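You operate a simulated robot arm through the tools that you are given. There is no shell and no other tool.

You are at the controls of a simulated two-armed robot. One attempt, no reset.

JOB
Open the roller air valve, set the sheet's air pressure, shut the pressure roller and start up.
Fine: hands clear of the roller as it shuts; leave the rollers running.

It is judged by the outcome, as a careful person would: the job done as asked, and still so three seconds after it is handed in. It fails if anything else is knocked over, pushed out of place, dropped, spilled or broken. Flat cloth is picked up by pressing the open fingertips on it (5 to 10 N) and closing them slowly along it; thin cloth reads only 2 to 8 mm in the jaws.

ROBOT AND FRAMES
Two 7-joint arms with two-finger parallel grippers on one trunk that stands fixed in place. Base frame: the origin is at the foot of the trunk, x ahead of it, y to its left, z up. Units: m, degrees, N and s.
The left shoulder is at [0.03, 0.119, 1.039], the right one opposite. With the tool pointing down near the work surface each hand reaches from about 0.1 to 0.62 m from the base axis, measured 20 degrees to its own side. Payload 3.43 kg a hand.
The tool frame of a hand sits at the grasp point between the pads (the TCP): z along the fingers, y along the line on which they close. The tips reach 0.03 m beyond it. Largest opening 0.094 m; finger width 0.028, thickness 0.01; the body of the gripper, 0.05 by 0.096 m, starts 0.055 m behind the TCP.
Orientation is that of the tool frame in the base frame, as [roll, pitch, yaw] about the fixed x, y, z axes, in that order (R = Rz(yaw) Ry(pitch) Rx(roll)). With the fingers straight down and closing along the base's y, the tool's x points along the base's -x, its y along +y and its z along -z.

CONTROLS
- The arms move only by the tool arm_command. It takes "left_commands", "right_commands" or both (then of equal length, played together; a hand with none holds still); each is a list of rows, each a list of 7 numbers: the shift along the base's x, y, z in m, then the turn, a rotation vector about the base's x, y, z in degrees, then the gripper command, from -1 (fully open) to 1 (shut), values between in proportion. In form: [[x, y, z, wx, wy, wz, hand], ...]. A call has 1 to 20 rows; each row is the pose to reach, as a shift and turn from the pose commanded when the call began. Rows are played at 5 a second. More than 0.05 m and 8.6 degrees between two rows, or a gripper value outside its range, and nothing of the call is played. Where a pose cannot be reached the arm comes as near as it can. A force on the tool above 40 N (or 10 N above the force at the start of the call, whichever is more), or a blocked arm, ends the call early, and 0.2 s more pass. Each finger travels about 0.072 m/s and halts on what it meets, pressing with about 33 N; the grip force reading is that of the motor and also rises with nothing between the fingers. The clock runs only during rows and for 0.2 s after the last one: add rows that repeat a pose to give the fingers time. The reply holds the time, the measured pose of the TCP, the force on the tool along the base axes, the opening and the grip force, in the units named above and with some noise, with the torque about the TCP (base axes, N m) and any sound that the robot's microphone picked up.
- Cameras (640 x 400 px; columns grow to the right, rows downward): "scene" is now at [0.0471, 0.0205, 1.7518]; the picture's right is [0.24, -0.97, 0.00], its down [-0.70, -0.17, -0.69] and it looks along [0.67, 0.17, -0.72] (base axes); focal length 375 px, centre (320, 200). "left" rides on the left gripper at [0.076, -0.014, -0.103] in its tool frame; the picture's right is [0.18, 0.98, 0.00], its down [-0.75, 0.14, -0.64] and it looks along [-0.63, 0.12, 0.77] (tool axes); focal length 243 px, centre (320, 200). "right" rides on the right gripper at [0.076, 0.014, -0.102] in its tool frame; the picture's right is [-0.18, 0.98, 0.00], its down [-0.75, -0.14, -0.64] and it looks along [-0.63, -0.12, 0.77] (tool axes); focal length 243 px, centre (320, 200). There is no depth. A picture from a camera that has moved, and an enlarged one, comes with that camera's place and axes in the base frame and with its lens.
- get_image(camera): a new picture of that camera. The clock stands still meanwhile.
- slide_trunk(by): slides the trunk up (or, below 0, down) by that many m; the arms and the scene camera ride with it, the base frame stays. It gives what a move gives, with no picture.
- pan_tilt(pan, tilt): turns the head with the scene camera to pan (to the left, within 143 degrees either way) and tilt (down, from -29 to 69), counted from straight ahead of the robot. It gives what a move gives.
- enlarge(camera, box): a new picture of the part [left, top, right, bottom] of that camera's present view, enlarged. The clock stands still meanwhile.
- sign_off(): hands the job in; it is judged then, once.

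Places have to be worked out from the pictures, the camera data and where the tool is seen. Open the grippers and draw the arms clear of the work before you hand the job in, unless the task says otherwise.

The tools are called after "Emit:" as a command line: name --argument value ..., lists and objects as JSON in quotes. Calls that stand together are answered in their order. arm_command: Moves the arms, as the interface text tells. Its arguments: {"type":"object","properties":{"left_commands":{"type":"array","items":{"type":"array","items":{"type":"number"}}},"right_commands":{"type":"array","items":{"type":"array","items":{"type":"number"}}}},"required":[]} The other tools are called the same way: slide_trunk (by) slides the trunk up or down; pan_tilt (pan, tilt) turns the head that bears the scene camera; get_image (camera) takes a picture; enlarge (camera, box) takes an enlarged picture of a part of a camera's view; sign_off () hands the job in.

At the start:

```text
time: 0.0
left_position: [0.4176, 0.2662, 1.4304]
left_tcp_rot: [-180.0, 0.1, -180.0]
left_ft_force: [0.1, -0.2, 0.4]
left_moment: [0.0, -0.01, -0.03]
left_grip_width: 0.094
left_gripper_force: 0.1
right_position: [0.3536, -0.0822, 1.4304]
right_tcp_rot: [-179.9, 0.0, -179.9]
right_ft_force: [0.4, 0.3, -0.1]
right_moment: [0.0, -0.01, 0.0]
right_grip_width: 0.0942
right_gripper_force: 0.1
trunk travel left (down, up): [-0.305, 0.105]
head pan, tilt: [13.9, 46.1]
```

scene: 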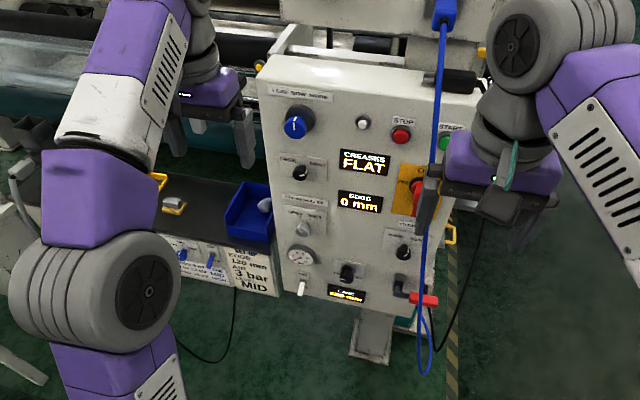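
right: 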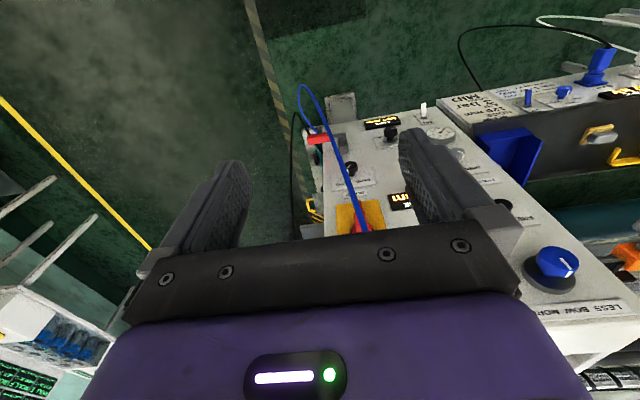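
left: 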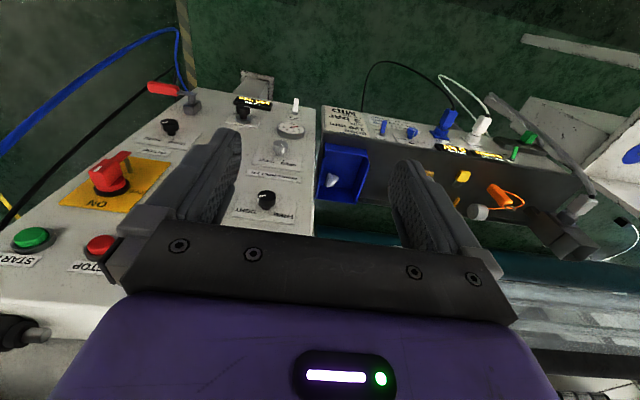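

The pictures show a control console with knobs, a gauge, a red-handled valve, and a note card reading "EDGE 120 mm, AIR 3 bar, MID". I'll take enlarged views to read the labels.

Emit:
enlarge --camera "scene" --box '[250, 60, 480, 204]'

Emit:
enlarge --camera "scene" --box '[250, 180, 480, 324]'

Emit:
enlarge --camera "scene" --box '[120, 170, 300, 300]'

Emit:
enlarge --camera "left" --box '[300, 60, 640, 272]'

Emit:
enlarge --camera "left" --box '[0, 60, 340, 272]'

```text
2.78 times, centred on (365, 132) of scene
camera zoom: at [0.0471, 0.0205, 1.7518], right [0.24, -0.97, 0.0], down [-0.7, -0.17, -0.69], along [0.67, 0.17, -0.72], focal length 1041 px, centre (195, 389)
```

zoom: 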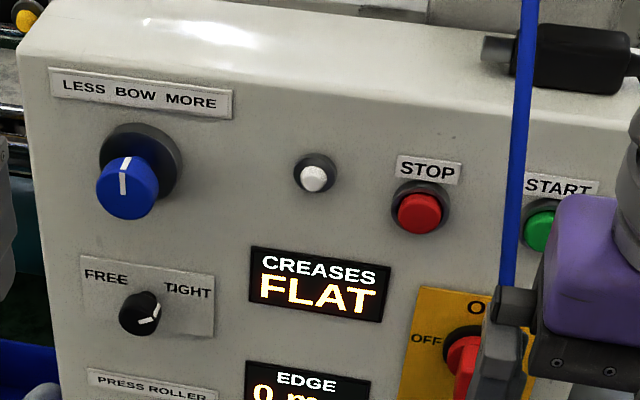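

```text
2.78 times, centred on (365, 252) of scene
camera zoom: at [0.0471, 0.0205, 1.7518], right [0.24, -0.97, 0.0], down [-0.7, -0.17, -0.69], along [0.67, 0.17, -0.72], focal length 1041 px, centre (195, 56)
```

zoom: 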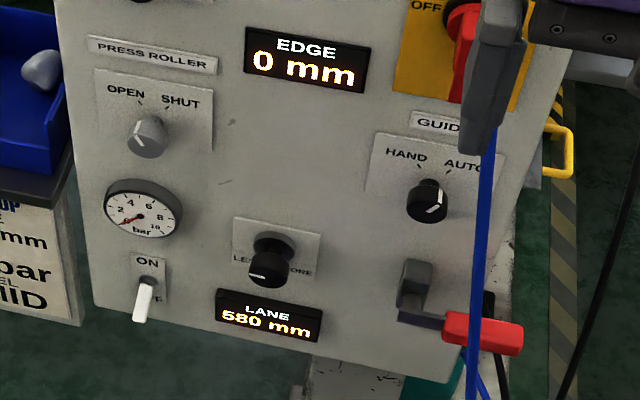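

```text
3.08 times, centred on (210, 235) of scene
camera zoom: at [0.0471, 0.0205, 1.7518], right [0.24, -0.97, 0.0], down [-0.7, -0.17, -0.69], along [0.67, 0.17, -0.72], focal length 1154 px, centre (658, 92)
```

zoom: 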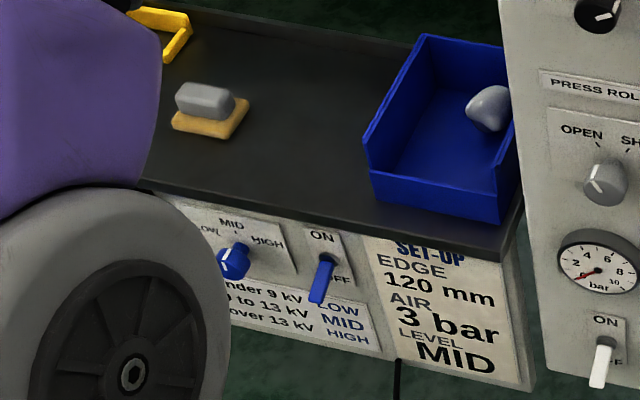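

```text
1.88 times, centred on (470, 166) of left
camera zoom: at [0.3401, 0.2531, 1.5317], right [-0.18, 0.98, 0.0], down [0.75, 0.14, 0.64], along [0.63, 0.12, -0.77], focal length 457 px, centre (38, 264)
```

zoom: 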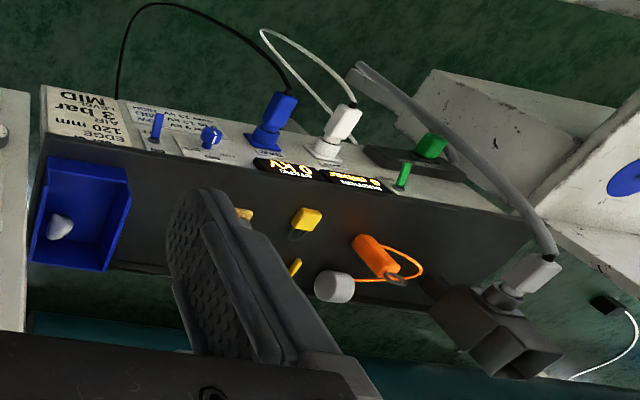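

```text
1.88 times, centred on (170, 166) of left
camera zoom: at [0.3401, 0.2531, 1.5317], right [-0.18, 0.98, 0.0], down [0.75, 0.14, 0.64], along [0.63, 0.12, -0.77], focal length 457 px, centre (602, 264)
```

zoom: 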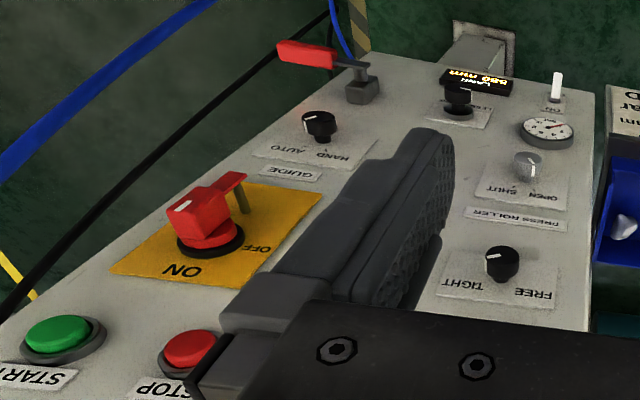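

The panel is nearly vertical at about x≈0.62–0.66, spanning z≈0.73 to 1.35, with the red valve lever near (0.60,-0.12,0.83) and the blue hose hanging at about y≈-0.075. I move both arms outward and back so I can see the whole panel.

Emit:
arm_command --right_commands '[[0, -0.04, 0, 0, 0, 0, -1], [-0.02, -0.08, 0, 0, 0, 0, -1], [-0.04, -0.12, 0, 0, 0, 0, -1], [-0.05, -0.16, 0, 0, 0, 0, -1], [-0.05, -0.2, 0, 0, 0, 0, -1], [-0.05, -0.24, 0, 0, 0, 0, -1]]' --left_commands '[[-0.02, 0.02, 0, 0, 0, 0, -1], [-0.04, 0.04, 0, 0, 0, 0, -1], [-0.06, 0.06, 0, 0, 0, 0, -1], [-0.08, 0.08, 0, 0, 0, 0, -1], [-0.1, 0.1, 0, 0, 0, 0, -1], [-0.12, 0.12, 0, 0, 0, 0, -1]]'

```text
time: 1.4
left_position: [0.2953, 0.3886, 1.432]
left_tcp_rot: [179.9, 0.1, -179.9]
left_ft_force: [0.2, -0.4, -0.2]
left_moment: [0.02, -0.02, 0.01]
left_grip_width: 0.094
left_gripper_force: 0.0
right_position: [0.3012, -0.3234, 1.4302]
right_tcp_rot: [180.0, 0.0, -180.0]
right_ft_force: [-0.9, 0.3, -0.1]
right_moment: [-0.01, -0.01, -0.02]
right_grip_width: 0.0941
right_gripper_force: 0.1
trunk travel left (down, up): [-0.305, 0.105]
head pan, tilt: [13.9, 46.1]
```

Arms are out to the sides; now I look at the console unobstructed.

Emit:
get_image --camera "scene"

Emit:
enlarge --camera "scene" --box '[360, 0, 520, 100]'

Emit:
enlarge --camera "scene" --box '[370, 90, 530, 190]'

Emit:
enlarge --camera "scene" --box '[360, 190, 520, 290]'

Emit:
enlarge --camera "scene" --box '[260, 190, 420, 290]'

Emit:
enlarge --camera "scene" --box '[320, 250, 480, 350]'

```text
taken
camera scene: at [0.0458, 0.02, 1.7519], right [0.24, -0.97, 0.0], down [-0.7, -0.17, -0.69], along [0.67, 0.17, -0.72], focal length 375 px, centre (320, 200)
```

scene: 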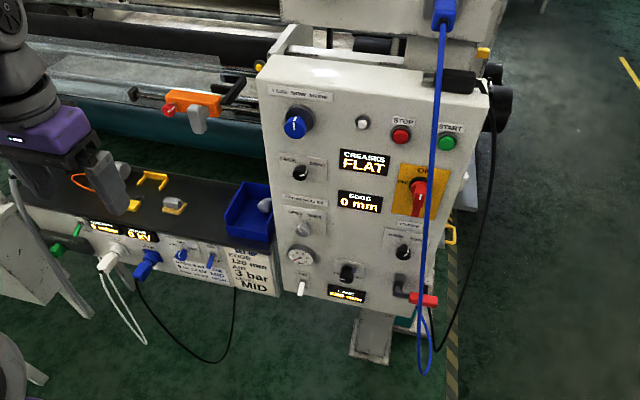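

```text
4.00 times, centred on (440, 50) of scene
camera zoom: at [0.0458, 0.02, 1.7519], right [0.24, -0.97, 0.0], down [-0.7, -0.17, -0.69], along [0.67, 0.17, -0.72], focal length 1500 px, centre (-160, 800)
```

zoom: 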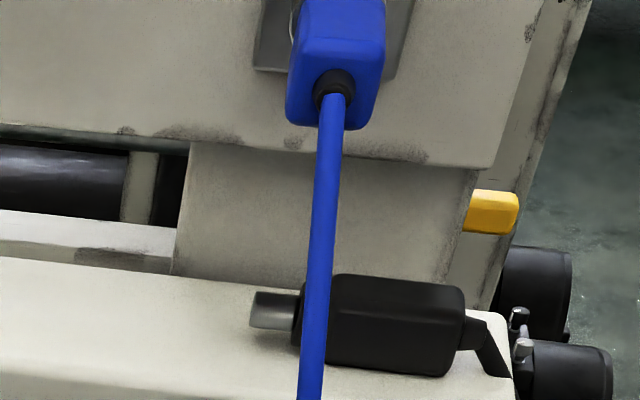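

```text
4.00 times, centred on (450, 140) of scene
camera zoom: at [0.0458, 0.02, 1.7519], right [0.24, -0.97, 0.0], down [-0.7, -0.17, -0.69], along [0.67, 0.17, -0.72], focal length 1500 px, centre (-200, 440)
```

zoom: 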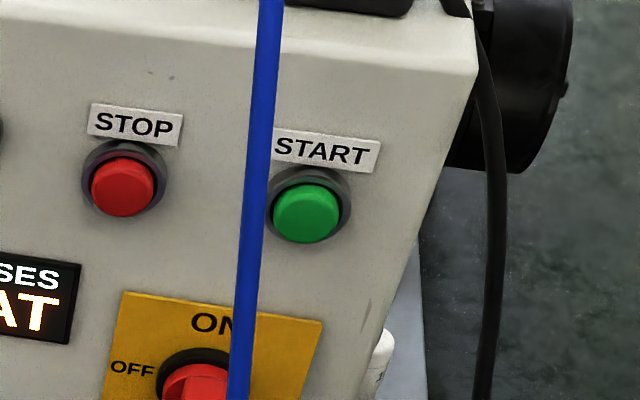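

```text
4.00 times, centred on (440, 240) of scene
camera zoom: at [0.0458, 0.02, 1.7519], right [0.24, -0.97, 0.0], down [-0.7, -0.17, -0.69], along [0.67, 0.17, -0.72], focal length 1500 px, centre (-160, 40)
```

zoom: 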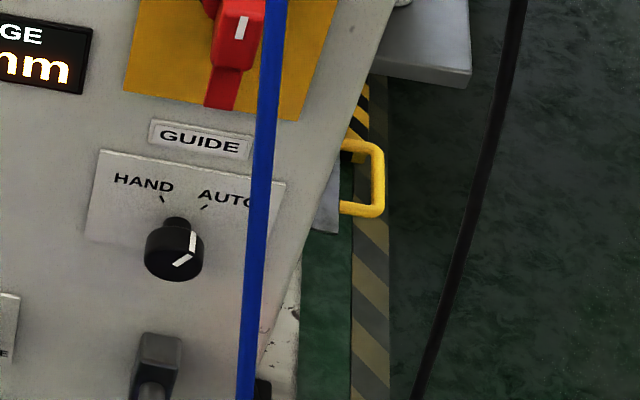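

```text
4.00 times, centred on (340, 240) of scene
camera zoom: at [0.0458, 0.02, 1.7519], right [0.24, -0.97, 0.0], down [-0.7, -0.17, -0.69], along [0.67, 0.17, -0.72], focal length 1500 px, centre (240, 40)
```

zoom: 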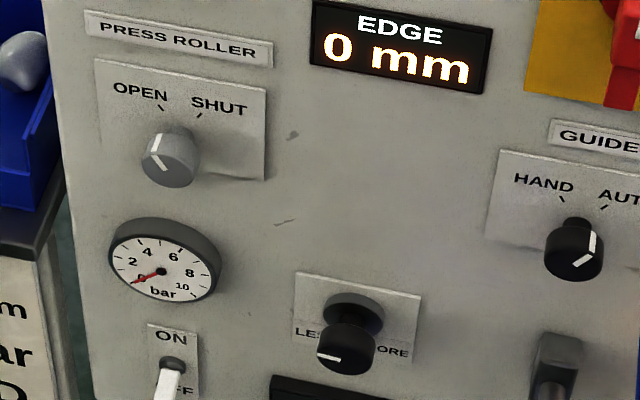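

```text
4.00 times, centred on (400, 300) of scene
camera zoom: at [0.0458, 0.02, 1.7519], right [0.24, -0.97, 0.0], down [-0.7, -0.17, -0.69], along [0.67, 0.17, -0.72], focal length 1500 px, centre (0, -200)
```

zoom: 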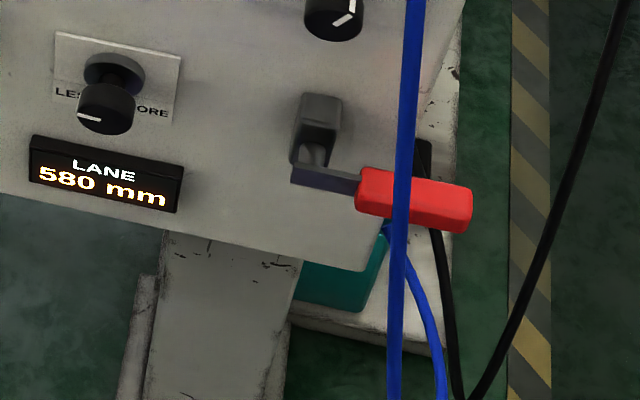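

I can now see "LESS … MORE" knob beside the gauge, and a red ball-valve lever. I want to read the hidden part of that knob's label and check the rest of the machine for other valves.

Emit:
enlarge --camera "scene" --box '[325, 255, 375, 305]'

Emit:
enlarge --camera "scene" --box '[120, 60, 280, 160]'

Emit:
enlarge --camera "scene" --box '[40, 150, 200, 300]'

Emit:
enlarge --camera "scene" --box '[260, 80, 340, 190]'

Emit:
get_image --camera "left"

Emit:
get_image --camera "right"

```text
8.00 times, centred on (350, 280) of scene
camera zoom: at [0.0458, 0.02, 1.7519], right [0.24, -0.97, 0.0], down [-0.7, -0.17, -0.69], along [0.67, 0.17, -0.72], focal length 2999 px, centre (80, -440)
```

zoom: 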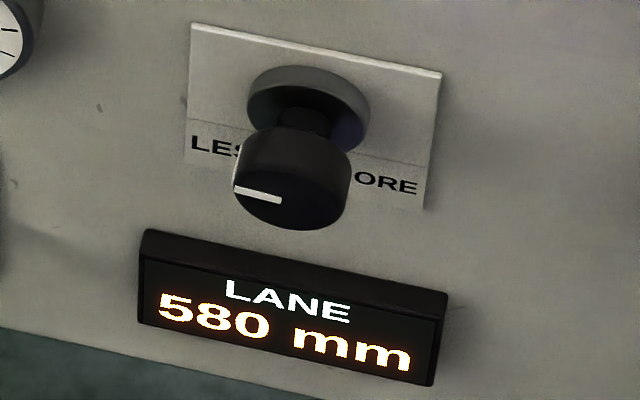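

```text
4.00 times, centred on (200, 110) of scene
camera zoom: at [0.0458, 0.02, 1.7519], right [0.24, -0.97, 0.0], down [-0.7, -0.17, -0.69], along [0.67, 0.17, -0.72], focal length 1500 px, centre (800, 560)
```

zoom: 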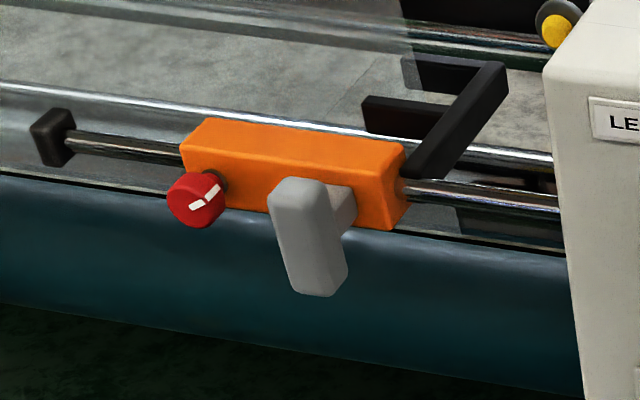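

```text
2.67 times, centred on (120, 225) of scene
camera zoom: at [0.0458, 0.02, 1.7519], right [0.24, -0.97, 0.0], down [-0.7, -0.17, -0.69], along [0.67, 0.17, -0.72], focal length 1000 px, centre (853, 133)
```

zoom: 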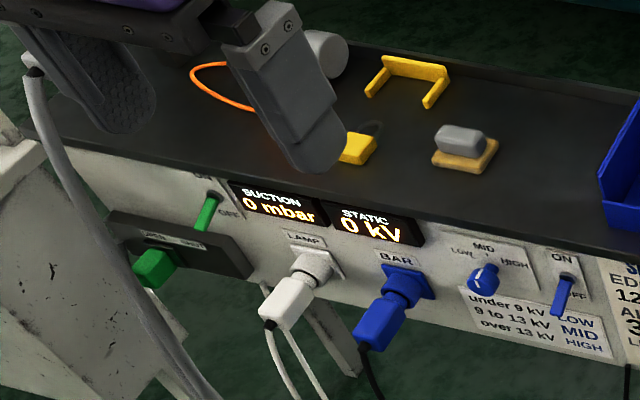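

```text
3.64 times, centred on (300, 135) of scene
camera zoom: at [0.0458, 0.02, 1.7519], right [0.24, -0.97, 0.0], down [-0.7, -0.17, -0.69], along [0.67, 0.17, -0.72], focal length 1363 px, centre (393, 436)
```

zoom: 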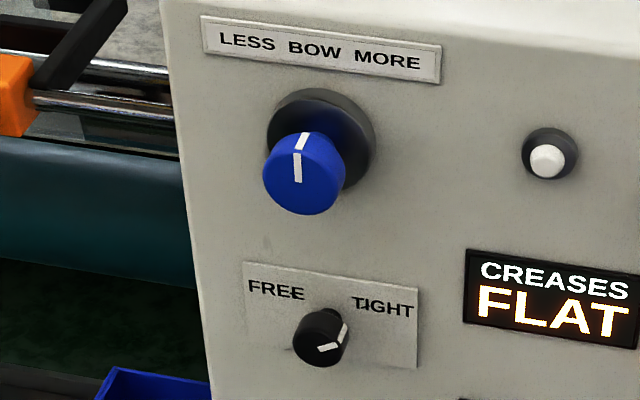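

```text
taken
camera left: at [0.2178, 0.3744, 1.5338], right [-0.18, 0.98, 0.0], down [0.75, 0.14, 0.64], along [0.63, 0.12, -0.76], focal length 243 px, centre (320, 200)
```

left: 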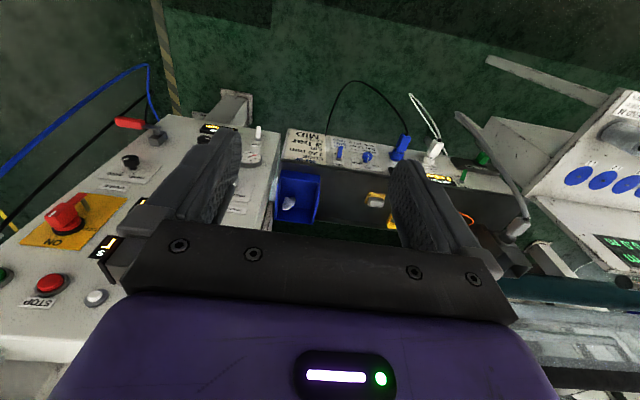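

```text
taken
camera right: at [0.2257, -0.3089, 1.5339], right [0.18, 0.98, 0.0], down [0.75, -0.14, 0.64], along [0.63, -0.12, -0.77], focal length 243 px, centre (320, 200)
```

right: 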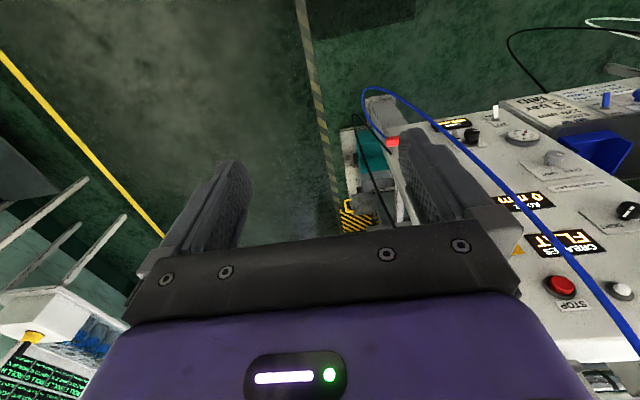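

I look more closely at the main switch, the air valve, and the gauge from the different cameras.

Emit:
enlarge --camera "left" --box '[0, 170, 160, 270]'

Emit:
enlarge --camera "scene" --box '[385, 155, 465, 225]'

Emit:
enlarge --camera "left" --box '[90, 80, 290, 220]'

Emit:
enlarge --camera "right" --box '[360, 80, 600, 230]'

Emit:
enlarge --camera "scene" --box '[375, 255, 475, 385]'

Emit:
enlarge --camera "scene" --box '[275, 235, 335, 300]'

```text
4.00 times, centred on (80, 220) of left
camera zoom: at [0.2178, 0.3744, 1.5338], right [-0.18, 0.98, 0.0], down [0.75, 0.14, 0.64], along [0.63, 0.12, -0.76], focal length 970 px, centre (1280, 120)
```

zoom: 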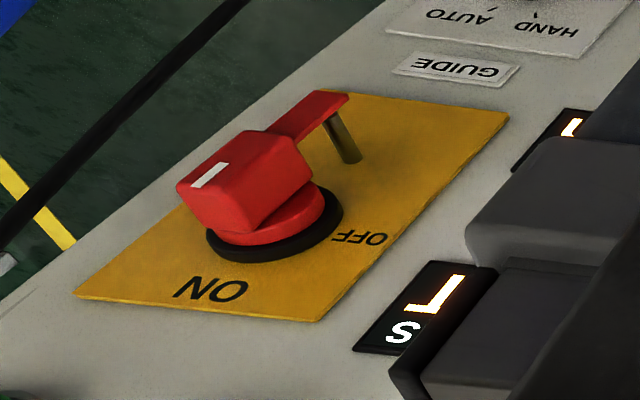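

```text
5.71 times, centred on (425, 190) of scene
camera zoom: at [0.0458, 0.02, 1.7519], right [0.24, -0.97, 0.0], down [-0.7, -0.17, -0.69], along [0.67, 0.17, -0.72], focal length 2142 px, centre (-280, 257)
```

zoom: 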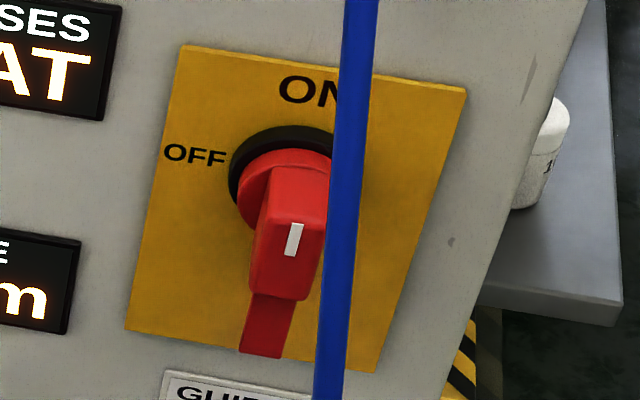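

```text
2.86 times, centred on (190, 150) of left
camera zoom: at [0.2178, 0.3744, 1.5338], right [-0.18, 0.98, 0.0], down [0.75, 0.14, 0.64], along [0.63, 0.12, -0.76], focal length 693 px, centre (691, 343)
```

zoom: 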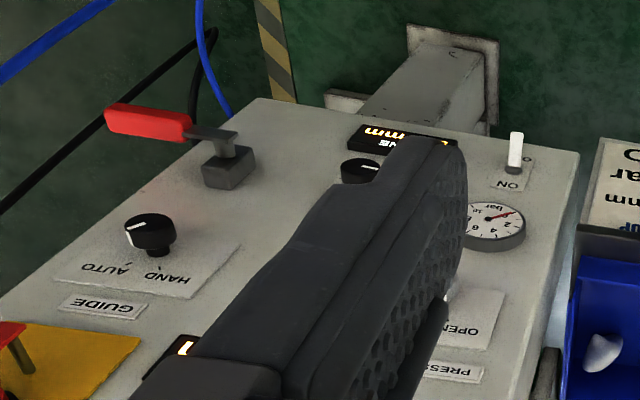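

```text
2.67 times, centred on (480, 155) of right
camera zoom: at [0.2257, -0.3089, 1.5339], right [0.18, 0.98, 0.0], down [0.75, -0.14, 0.64], along [0.63, -0.12, -0.77], focal length 647 px, centre (-107, 320)
```

zoom: 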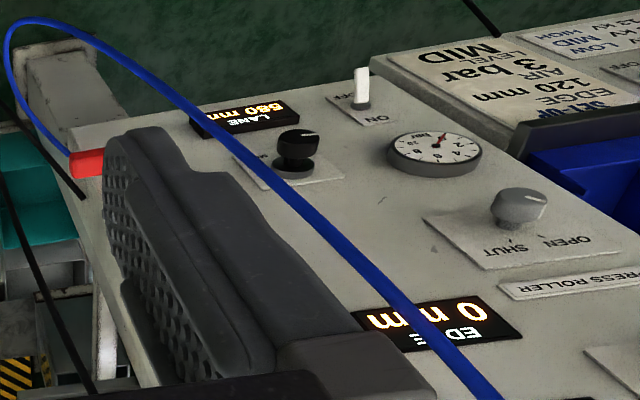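

```text
3.08 times, centred on (425, 320) of scene
camera zoom: at [0.0458, 0.02, 1.7519], right [0.24, -0.97, 0.0], down [-0.7, -0.17, -0.69], along [0.67, 0.17, -0.72], focal length 1154 px, centre (-3, -169)
```

zoom: 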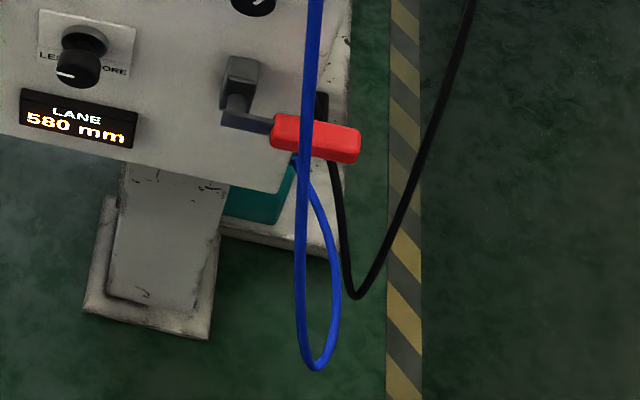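

```text
6.15 times, centred on (305, 268) of scene
camera zoom: at [0.0458, 0.02, 1.7519], right [0.24, -0.97, 0.0], down [-0.7, -0.17, -0.69], along [0.67, 0.17, -0.72], focal length 2307 px, centre (412, -215)
```

zoom: 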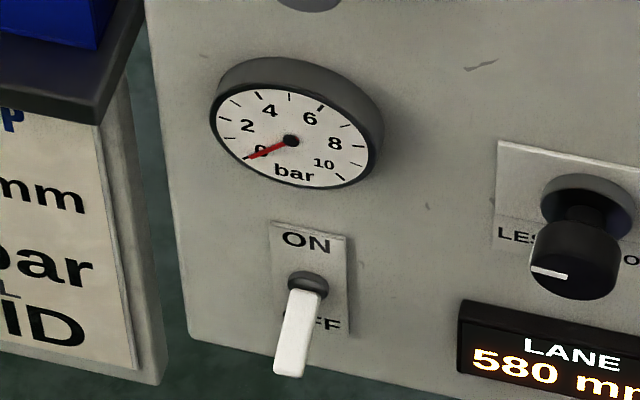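

The main isolator bar is vertical at ON, with the displays lit. The gauge reads 0 bar, and the red ball-valve lever is horizontal. I swing the left hand to face the panel with its camera on its left side, so I can inspect the valve and regulator up close.

Emit:
arm_command --left_commands '[[0.008, -0.019, -0.029, 4.62, -4.62, -4.62, -1], [0.016, -0.038, -0.058, 9.24, -9.24, -9.24, -1], [0.024, -0.057, -0.087, 13.86, -13.86, -13.86, -1], [0.032, -0.076, -0.116, 18.48, -18.48, -18.48, -1], [0.04, -0.095, -0.145, 23.1, -23.1, -23.1, -1], [0.048, -0.114, -0.174, 27.72, -27.72, -27.72, -1], [0.056, -0.133, -0.203, 32.34, -32.34, -32.34, -1], [0.064, -0.152, -0.232, 36.96, -36.96, -36.96, -1], [0.072, -0.171, -0.261, 41.58, -41.58, -41.58, -1], [0.08, -0.19, -0.29, 46.2, -46.2, -46.2, -1], [0.088, -0.209, -0.319, 50.82, -50.82, -50.82, -1], [0.096, -0.228, -0.348, 55.44, -55.44, -55.44, -1], [0.104, -0.247, -0.377, 60.06, -60.06, -60.06, -1], [0.112, -0.266, -0.406, 64.68, -64.68, -64.68, -1], [0.12, -0.285, -0.43, 69.28, -69.28, -69.28, -1]]'

```text
time: 4.6
left_position: [0.4142, 0.102, 1.0056]
left_tcp_rot: [89.8, -0.1, 89.9]
left_ft_force: [-0.6, -0.6, 0.1]
left_moment: [0.0, -0.01, -0.01]
left_grip_width: 0.0939
left_gripper_force: 0.0
left hand out of reach, approached as far as the arm can: row 8, 9, 10, 11, 12, 13, 14
right_position: [0.3028, -0.3236, 1.43]
right_tcp_rot: [179.9, 0.0, 180.0]
right_ft_force: [0.1, 0.8, -0.6]
right_moment: [0.01, 0.01, -0.02]
right_grip_width: 0.094
right_gripper_force: 0.1
trunk travel left (down, up): [-0.305, 0.105]
head pan, tilt: [13.9, 46.1]
```

The left hand now faces the panel at (0.414, 0.102, 1.006). I take pictures from it.

Emit:
get_image --camera "left"

Emit:
get_image --camera "scene"

Emit:
get_image --camera "right"

```text
taken
camera left: at [0.3119, 0.1785, 0.9889], right [0.0, 0.18, 0.98], down [-0.65, -0.75, 0.14], along [0.76, -0.63, 0.12], focal length 243 px, centre (320, 200)
```

left: 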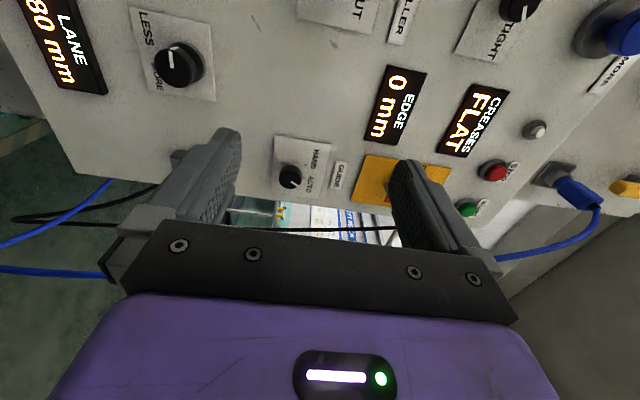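

```text
taken
camera scene: at [0.0469, 0.019, 1.7519], right [0.24, -0.97, 0.0], down [-0.7, -0.17, -0.69], along [0.67, 0.17, -0.72], focal length 375 px, centre (320, 200)
```

scene: 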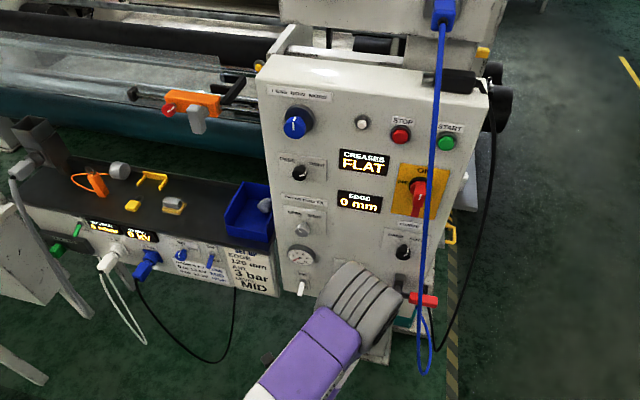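

```text
taken
camera right: at [0.2269, -0.3093, 1.5335], right [0.18, 0.98, 0.0], down [0.75, -0.14, 0.64], along [0.63, -0.12, -0.77], focal length 243 px, centre (320, 200)
```

right: 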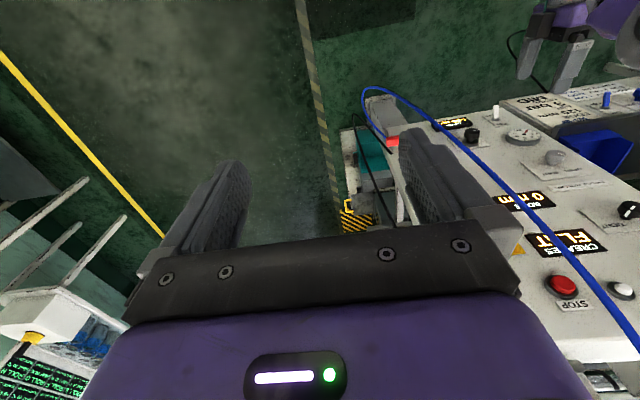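

I zoom in on the regulator knob's label and the valve from the left-hand camera.

Emit:
enlarge --camera "left" --box '[90, 0, 250, 110]'

Emit:
enlarge --camera "left" --box '[140, 100, 300, 210]'

Emit:
enlarge --camera "right" --box '[430, 80, 590, 190]'

```text
3.64 times, centred on (170, 55) of left
camera zoom: at [0.3119, 0.1785, 0.9889], right [0.0, 0.18, 0.98], down [-0.65, -0.75, 0.14], along [0.76, -0.63, 0.12], focal length 882 px, centre (866, 727)
```

zoom: 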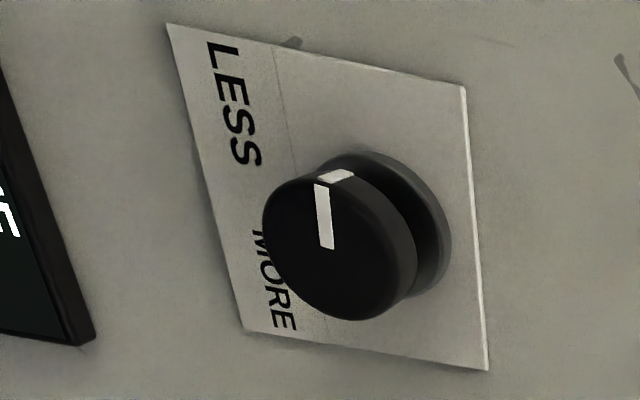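

```text
3.64 times, centred on (220, 155) of left
camera zoom: at [0.3119, 0.1785, 0.9889], right [0.0, 0.18, 0.98], down [-0.65, -0.75, 0.14], along [0.76, -0.63, 0.12], focal length 882 px, centre (684, 364)
```

zoom: 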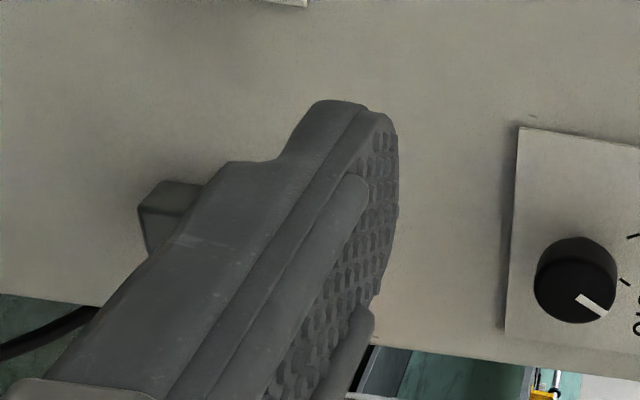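

```text
3.64 times, centred on (510, 135) of right
camera zoom: at [0.2269, -0.3093, 1.5335], right [0.18, 0.98, 0.0], down [0.75, -0.14, 0.64], along [0.63, -0.12, -0.77], focal length 882 px, centre (-371, 436)
```

zoom: 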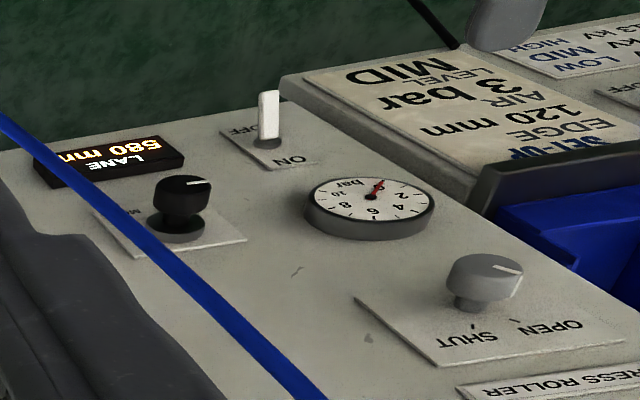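

The knob beside the gauge is a LESS/MORE regulator pointing at LESS. The valve lever is hidden behind my finger, so I raise the left hand for a clear close view of it.

Emit:
arm_command --left_commands '[[0, 0.0, 0.04, 0, 0, 0, -1], [0, 0.0, 0.08, 0, 0, 0, -1], [0, 0.0, 0.12, 0, 0, 0, -1], [0, 0.0, 0.13, 0, 0, 0, -1]]'

Emit:
get_image --camera "left"

Emit:
enlarge --camera "left" --box '[0, 80, 240, 240]'

Emit:
enlarge --camera "scene" --box '[375, 255, 455, 325]'

```text
time: 5.6
left_position: [0.4566, 0.0874, 1.1199]
left_tcp_rot: [90.0, 0.0, 89.9]
left_ft_force: [0.5, -0.9, 1.0]
left_moment: [0.02, 0.02, -0.01]
left_grip_width: 0.094
left_gripper_force: 0.1
left hand out of reach, approached as far as the arm can: row 1, 2, 3, 4
right_position: [0.3026, -0.3225, 1.4294]
right_tcp_rot: [179.9, -0.1, -179.9]
right_ft_force: [0.6, -0.4, -0.1]
right_moment: [0.05, 0.0, 0.0]
right_grip_width: 0.0936
right_gripper_force: 0.0
trunk travel left (down, up): [-0.305, 0.105]
head pan, tilt: [13.9, 46.1]
```

```text
taken
camera left: at [0.3541, 0.165, 1.1051], right [0.0, 0.18, 0.98], down [-0.64, -0.75, 0.14], along [0.77, -0.63, 0.12], focal length 243 px, centre (320, 200)
```

left: 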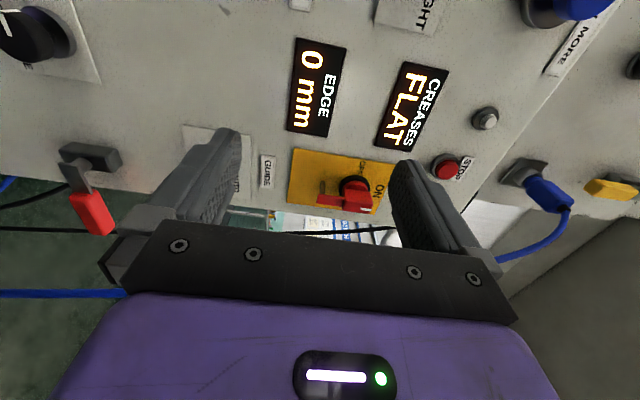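

```text
2.50 times, centred on (120, 160) of left
camera zoom: at [0.3541, 0.165, 1.1051], right [0.0, 0.18, 0.98], down [-0.64, -0.75, 0.14], along [0.77, -0.63, 0.12], focal length 606 px, centre (820, 300)
```

zoom: 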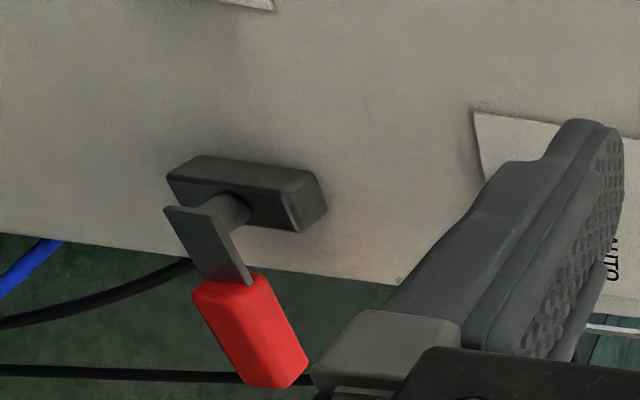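

```text
5.71 times, centred on (415, 290) of scene
camera zoom: at [0.0474, 0.0207, 1.7518], right [0.24, -0.97, 0.0], down [-0.7, -0.17, -0.69], along [0.67, 0.17, -0.72], focal length 2142 px, centre (-223, -314)
```

zoom: 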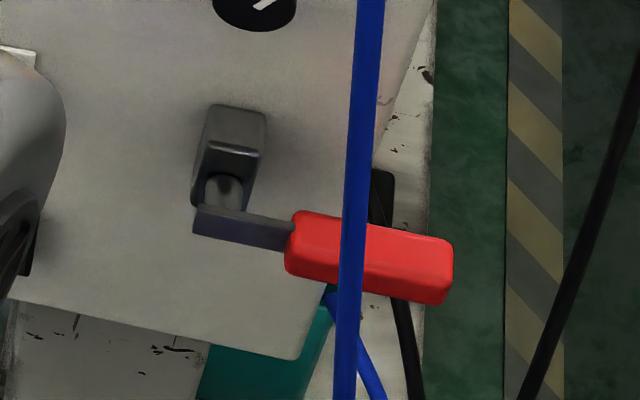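

The valve body is a vertical bar with its stem near (0.62,-0.056,0.825). The lever points right at z≈0.825 with its red grip centred at about (0.61,-0.126), so the pipe runs vertically and the valve is closed. The hose hangs about 6 cm in front at y≈-0.13, so I bring the left hand down on the hose's left side with a slight yaw.

Emit:
arm_command --left_commands '[[0.006, -0.016, -0.032, 0, 0, -1.1, -1], [0.012, -0.031, -0.064, 0, 0, -2.2, -1], [0.017, -0.047, -0.097, 0, 0, -3.3, -1], [0.023, -0.063, -0.129, 0, 0, -4.4, -1], [0.029, -0.078, -0.161, 0, 0, -5.6, -0.6], [0.035, -0.094, -0.193, 0, 0, -6.7, -0.4], [0.04, -0.11, -0.226, 0, 0, -7.8, -0.3], [0.046, -0.125, -0.258, 0, 0, -8.9, -0.3], [0.052, -0.141, -0.29, 0, 0, -10, -0.3], [0.052, -0.141, -0.29, 0, 0, -10, -0.3]]'

Emit:
get_image --camera "left"

Emit:
get_image --camera "scene"

Emit:
get_image --camera "right"

```text
time: 7.8
left_position: [0.5085, -0.0513, 0.8261]
left_tcp_rot: [89.9, 0.0, 79.8]
left_ft_force: [-0.1, 0.0, 0.7]
left_moment: [-0.03, 0.01, 0.04]
left_grip_width: 0.0612
left_gripper_force: 0.0
right_position: [0.3028, -0.3216, 1.4302]
right_tcp_rot: [-179.9, 0.1, -180.0]
right_ft_force: [0.1, 0.6, -1.1]
right_moment: [-0.02, 0.03, -0.01]
right_grip_width: 0.0942
right_gripper_force: 0.0
trunk travel left (down, up): [-0.305, 0.105]
head pan, tilt: [13.9, 46.1]
```

```text
taken
camera left: at [0.4201, 0.0415, 0.8099], right [0.03, 0.18, 0.98], down [-0.76, -0.63, 0.14], along [0.64, -0.76, 0.12], focal length 243 px, centre (320, 200)
```

left: 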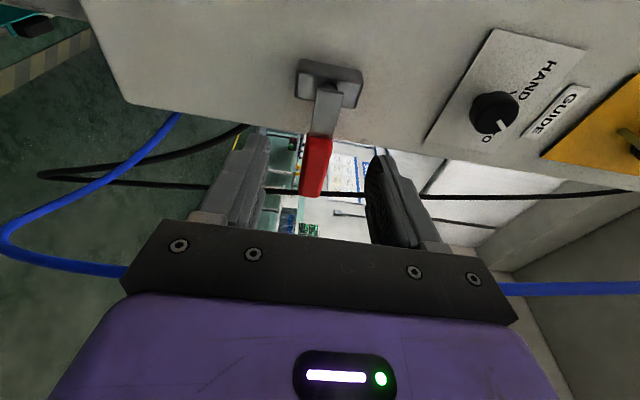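

```text
taken
camera scene: at [0.0469, 0.0206, 1.7519], right [0.24, -0.97, 0.0], down [-0.7, -0.17, -0.69], along [0.67, 0.17, -0.72], focal length 375 px, centre (320, 200)
```

scene: 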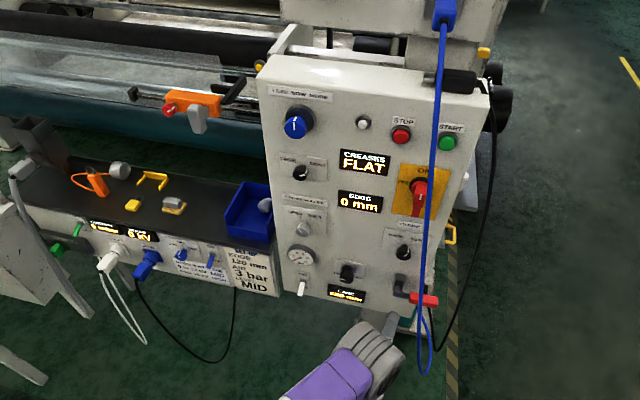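

```text
taken
camera right: at [0.227, -0.3078, 1.5339], right [0.18, 0.98, 0.0], down [0.75, -0.14, 0.64], along [0.63, -0.12, -0.77], focal length 243 px, centre (320, 200)
```

right: 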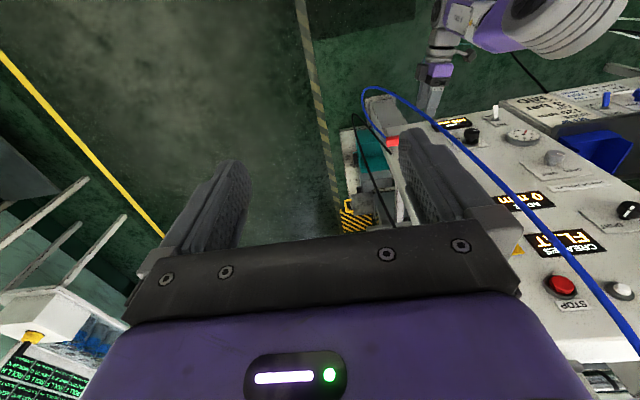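

The lever lies centred between my open fingers in the left view at z≈0.83. I now slide the hand forward so the fingers straddle the lever at about y≈-0.093, staying left of the hose.

Emit:
arm_command --left_commands '[[0.02, -0.012, 0, 0, 0, 0, -0.3], [0.045, -0.026, 0, 0, 0, 0, -0.3], [0.07, -0.036, 0, 0, 0, 0, -0.3], [0.088, -0.04, 0, 0, 0, 0, -0.3], [0.088, -0.04, 0, 0, 0, 0, -0.3]]'

Emit:
get_image --camera "left"

Emit:
get_image --camera "scene"

Emit:
enlarge --camera "right" --box '[360, 80, 520, 180]'

```text
time: 9.0
left_position: [0.597, -0.0936, 0.8242]
left_tcp_rot: [90.0, -0.1, 79.9]
left_ft_force: [-0.4, 0.1, 0.3]
left_moment: [0.0, 0.04, -0.01]
left_grip_width: 0.0612
left_gripper_force: 0.1
right_position: [0.3036, -0.3227, 1.4317]
right_tcp_rot: [-180.0, 0.0, 180.0]
right_ft_force: [0.1, -0.3, 0.4]
right_moment: [0.0, 0.0, -0.01]
right_grip_width: 0.094
right_gripper_force: 0.1
trunk travel left (down, up): [-0.305, 0.105]
head pan, tilt: [13.9, 46.1]
```

```text
taken
camera left: at [0.5086, -0.0006, 0.8088], right [0.03, 0.18, 0.98], down [-0.76, -0.63, 0.14], along [0.64, -0.76, 0.12], focal length 243 px, centre (320, 200)
```

left: 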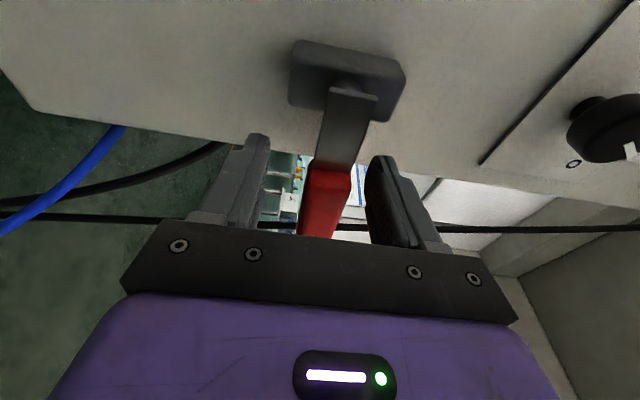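

```text
taken
camera scene: at [0.0469, 0.0204, 1.7518], right [0.24, -0.97, 0.0], down [-0.7, -0.17, -0.69], along [0.67, 0.17, -0.72], focal length 375 px, centre (320, 200)
```

scene: 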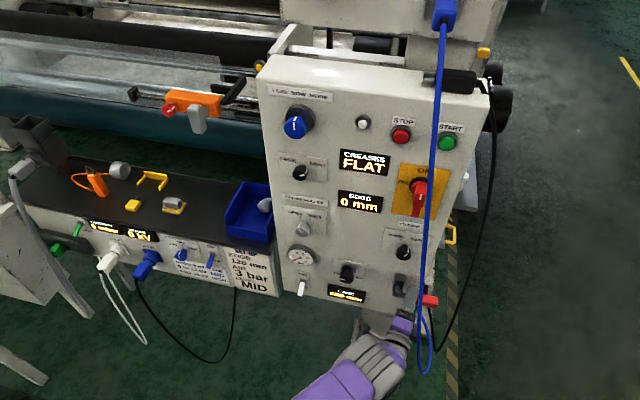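

```text
4.00 times, centred on (440, 130) of right
camera zoom: at [0.227, -0.308, 1.5338], right [0.18, 0.98, 0.0], down [0.75, -0.14, 0.64], along [0.63, -0.12, -0.77], focal length 970 px, centre (-160, 480)
```

zoom: 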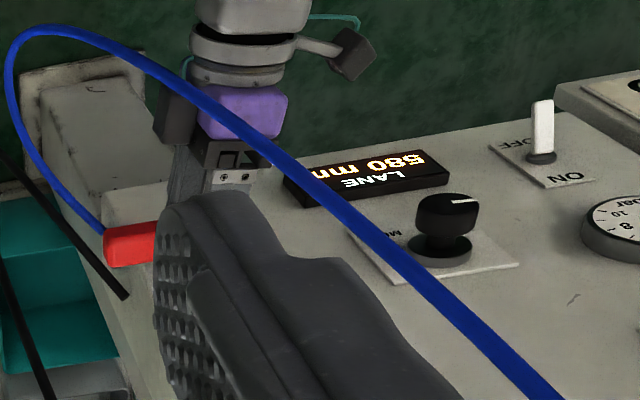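

The fingers straddle the lever cleanly, clear of the hose. I narrow the opening to about 4 cm and try swinging the lever downward about its stem, watching the force in case it only turns the other way.

Emit:
arm_command --left_commands '[[0, 0, 0, 0, 0, 0, 0.15], [0, 0, 0, 0, 0, 0, 0.15], [0, 0.0004, -0.0052, 8, 0, 0, 0.15], [0, 0.0015, -0.0104, 16, 0, 0, 0.15], [0, 0.0033, -0.0153, 24, 0, 0, 0.15]]'

Emit:
get_image --camera "left"

Emit:
enlarge --camera "scene" --box '[275, 235, 455, 345]'

```text
time: 10.2
left_position: [0.5962, -0.0906, 0.8114]
left_tcp_rot: [94.7, -23.7, 78.8]
left_ft_force: [-1.2, -0.3, 1.6]
left_moment: [-0.01, -0.03, -0.04]
left_grip_width: 0.0406
left_gripper_force: 0.8
right_position: [0.3012, -0.3227, 1.4313]
right_tcp_rot: [-180.0, 0.0, -180.0]
right_ft_force: [0.0, 0.4, 0.3]
right_moment: [-0.02, -0.01, -0.02]
right_grip_width: 0.094
right_gripper_force: 0.0
trunk travel left (down, up): [-0.305, 0.105]
head pan, tilt: [13.9, 46.1]
```

```text
taken
camera left: at [0.5075, 0.0006, 0.8352], right [0.03, -0.24, 0.97], down [-0.76, -0.63, -0.13], along [0.64, -0.74, -0.2], focal length 243 px, centre (320, 200)
```

left: 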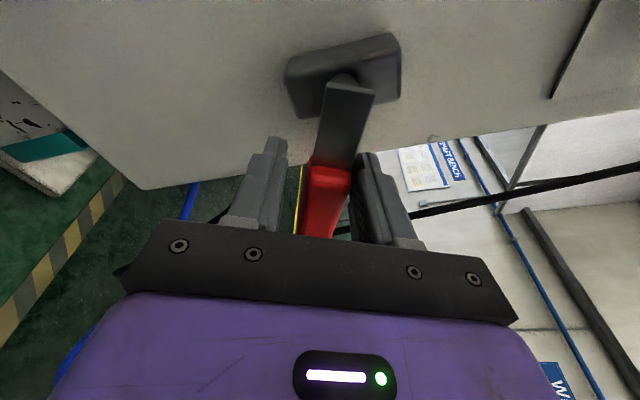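

```text
3.56 times, centred on (365, 290) of scene
camera zoom: at [0.0466, 0.0204, 1.7518], right [0.24, -0.97, 0.0], down [-0.7, -0.17, -0.69], along [0.67, 0.17, -0.72], focal length 1333 px, centre (160, -120)
```

zoom: 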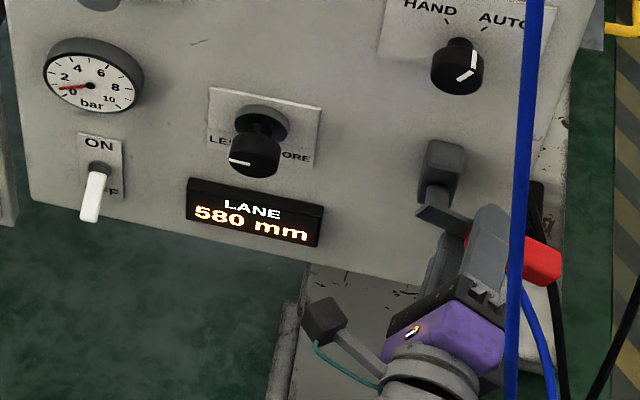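

The lever swings down freely (force under 2 N), and the gauge needle has begun to rise. I continue the arc until it is vertical.

Emit:
arm_command --left_commands '[[0, 0.0025, -0.0046, 8, 0, 0, 0.15], [0, 0.0056, -0.0089, 16, 0, 0, 0.15], [0, 0.0092, -0.0126, 24, 0, 0, 0.15], [0, 0.0133, -0.0159, 32, 0, 0, 0.15], [0, 0.0179, -0.0185, 40, 0, 0, 0.15], [0, 0.0227, -0.0205, 48, 0, 0, 0.15], [0, 0.0278, -0.0217, 56, 0, 0, 0.15], [0, 0.033, -0.0223, 64, 0, 0, 0.15]]'

Emit:
get_image --camera "left"

Emit:
enlarge --camera "scene" --box '[275, 235, 455, 345]'

```text
time: 12.0
left_position: [0.5969, -0.0579, 0.7906]
left_tcp_rot: [169.7, -79.7, 10.2]
left_ft_force: [-0.5, -1.9, 0.2]
left_moment: [-0.02, -0.01, -0.03]
left_grip_width: 0.0411
left_gripper_force: 0.4
right_position: [0.3025, -0.3237, 1.4288]
right_tcp_rot: [-179.9, 0.0, 179.9]
right_ft_force: [0.0, 0.2, 0.6]
right_moment: [-0.01, 0.02, 0.0]
right_grip_width: 0.0939
right_gripper_force: 0.0
trunk travel left (down, up): [-0.305, 0.105]
head pan, tilt: [13.9, 46.1]
```

```text
taken
camera left: at [0.5086, -0.0409, 0.8816], right [0.03, -0.98, 0.21], down [-0.76, -0.16, -0.62], along [0.64, -0.14, -0.75], focal length 243 px, centre (320, 200)
```

left: 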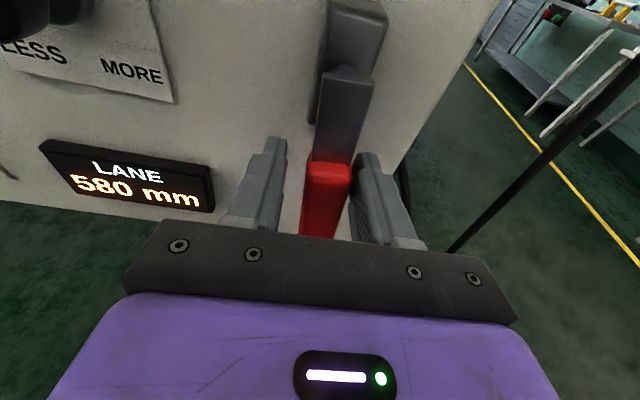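

```text
3.56 times, centred on (365, 290) of scene
camera zoom: at [0.0469, 0.0201, 1.7518], right [0.24, -0.97, 0.0], down [-0.7, -0.17, -0.69], along [0.67, 0.17, -0.72], focal length 1333 px, centre (160, -120)
```

zoom: 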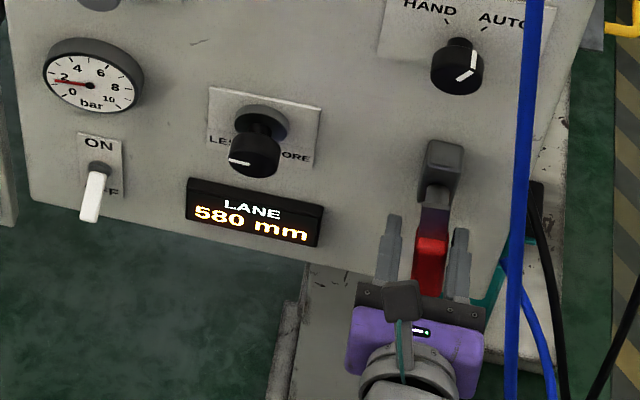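

The lever is nearly vertical and the gauge reads about 1.5 bar. I press slightly further to seat it fully at its open stop.

Emit:
arm_command --left_commands '[[0, 0.004, 0.0, 6, 0, 0, 0.15], [0, 0.01, 0.0, 10, 0, 0, 0.15], [0, 0.013, 0.0, 10, 0, 0, 0.15], [0, 0.013, 0.0, 10, 0, 0, 0.15]]'

Emit:
get_image --camera "left"

Emit:
enlarge --camera "scene" --box '[275, 235, 455, 345]'

```text
time: 13.0
left_position: [0.5947, -0.0495, 0.7903]
left_tcp_rot: [-140.9, -77.2, -38.7]
left_ft_force: [-11.1, -20.6, 6.1]
left_moment: [-0.58, 0.06, -0.68]
left_grip_width: 0.0518
left_gripper_force: 10.5
right_position: [0.3021, -0.3247, 1.4304]
right_tcp_rot: [179.9, 0.1, 180.0]
right_ft_force: [0.0, -0.7, -0.2]
right_moment: [-0.01, -0.03, 0.03]
right_grip_width: 0.0941
right_gripper_force: 0.0
trunk travel left (down, up): [-0.305, 0.105]
head pan, tilt: [13.9, 46.1]
```

```text
taken
camera left: at [0.5063, -0.0473, 0.8835], right [0.03, -1.0, 0.04], down [-0.76, -0.05, -0.64], along [0.65, -0.02, -0.76], focal length 243 px, centre (320, 200)
```

left: 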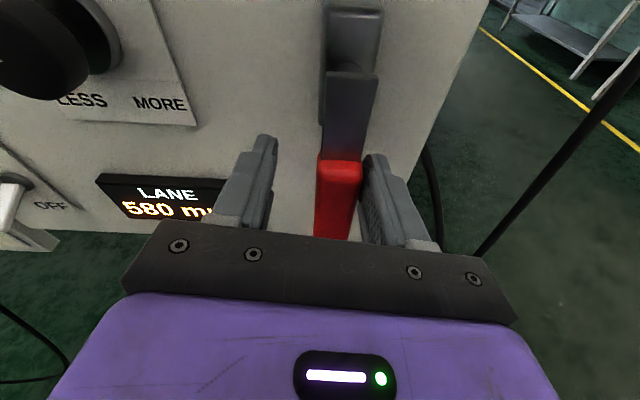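

```text
3.56 times, centred on (365, 290) of scene
camera zoom: at [0.0448, 0.0177, 1.752], right [0.24, -0.97, 0.0], down [-0.7, -0.17, -0.69], along [0.67, 0.17, -0.72], focal length 1333 px, centre (160, -120)
```

zoom: 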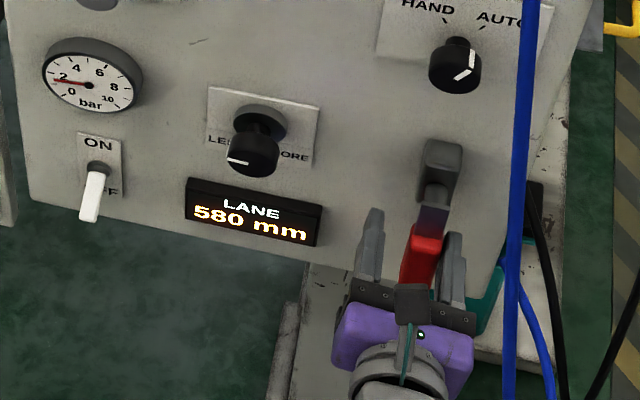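

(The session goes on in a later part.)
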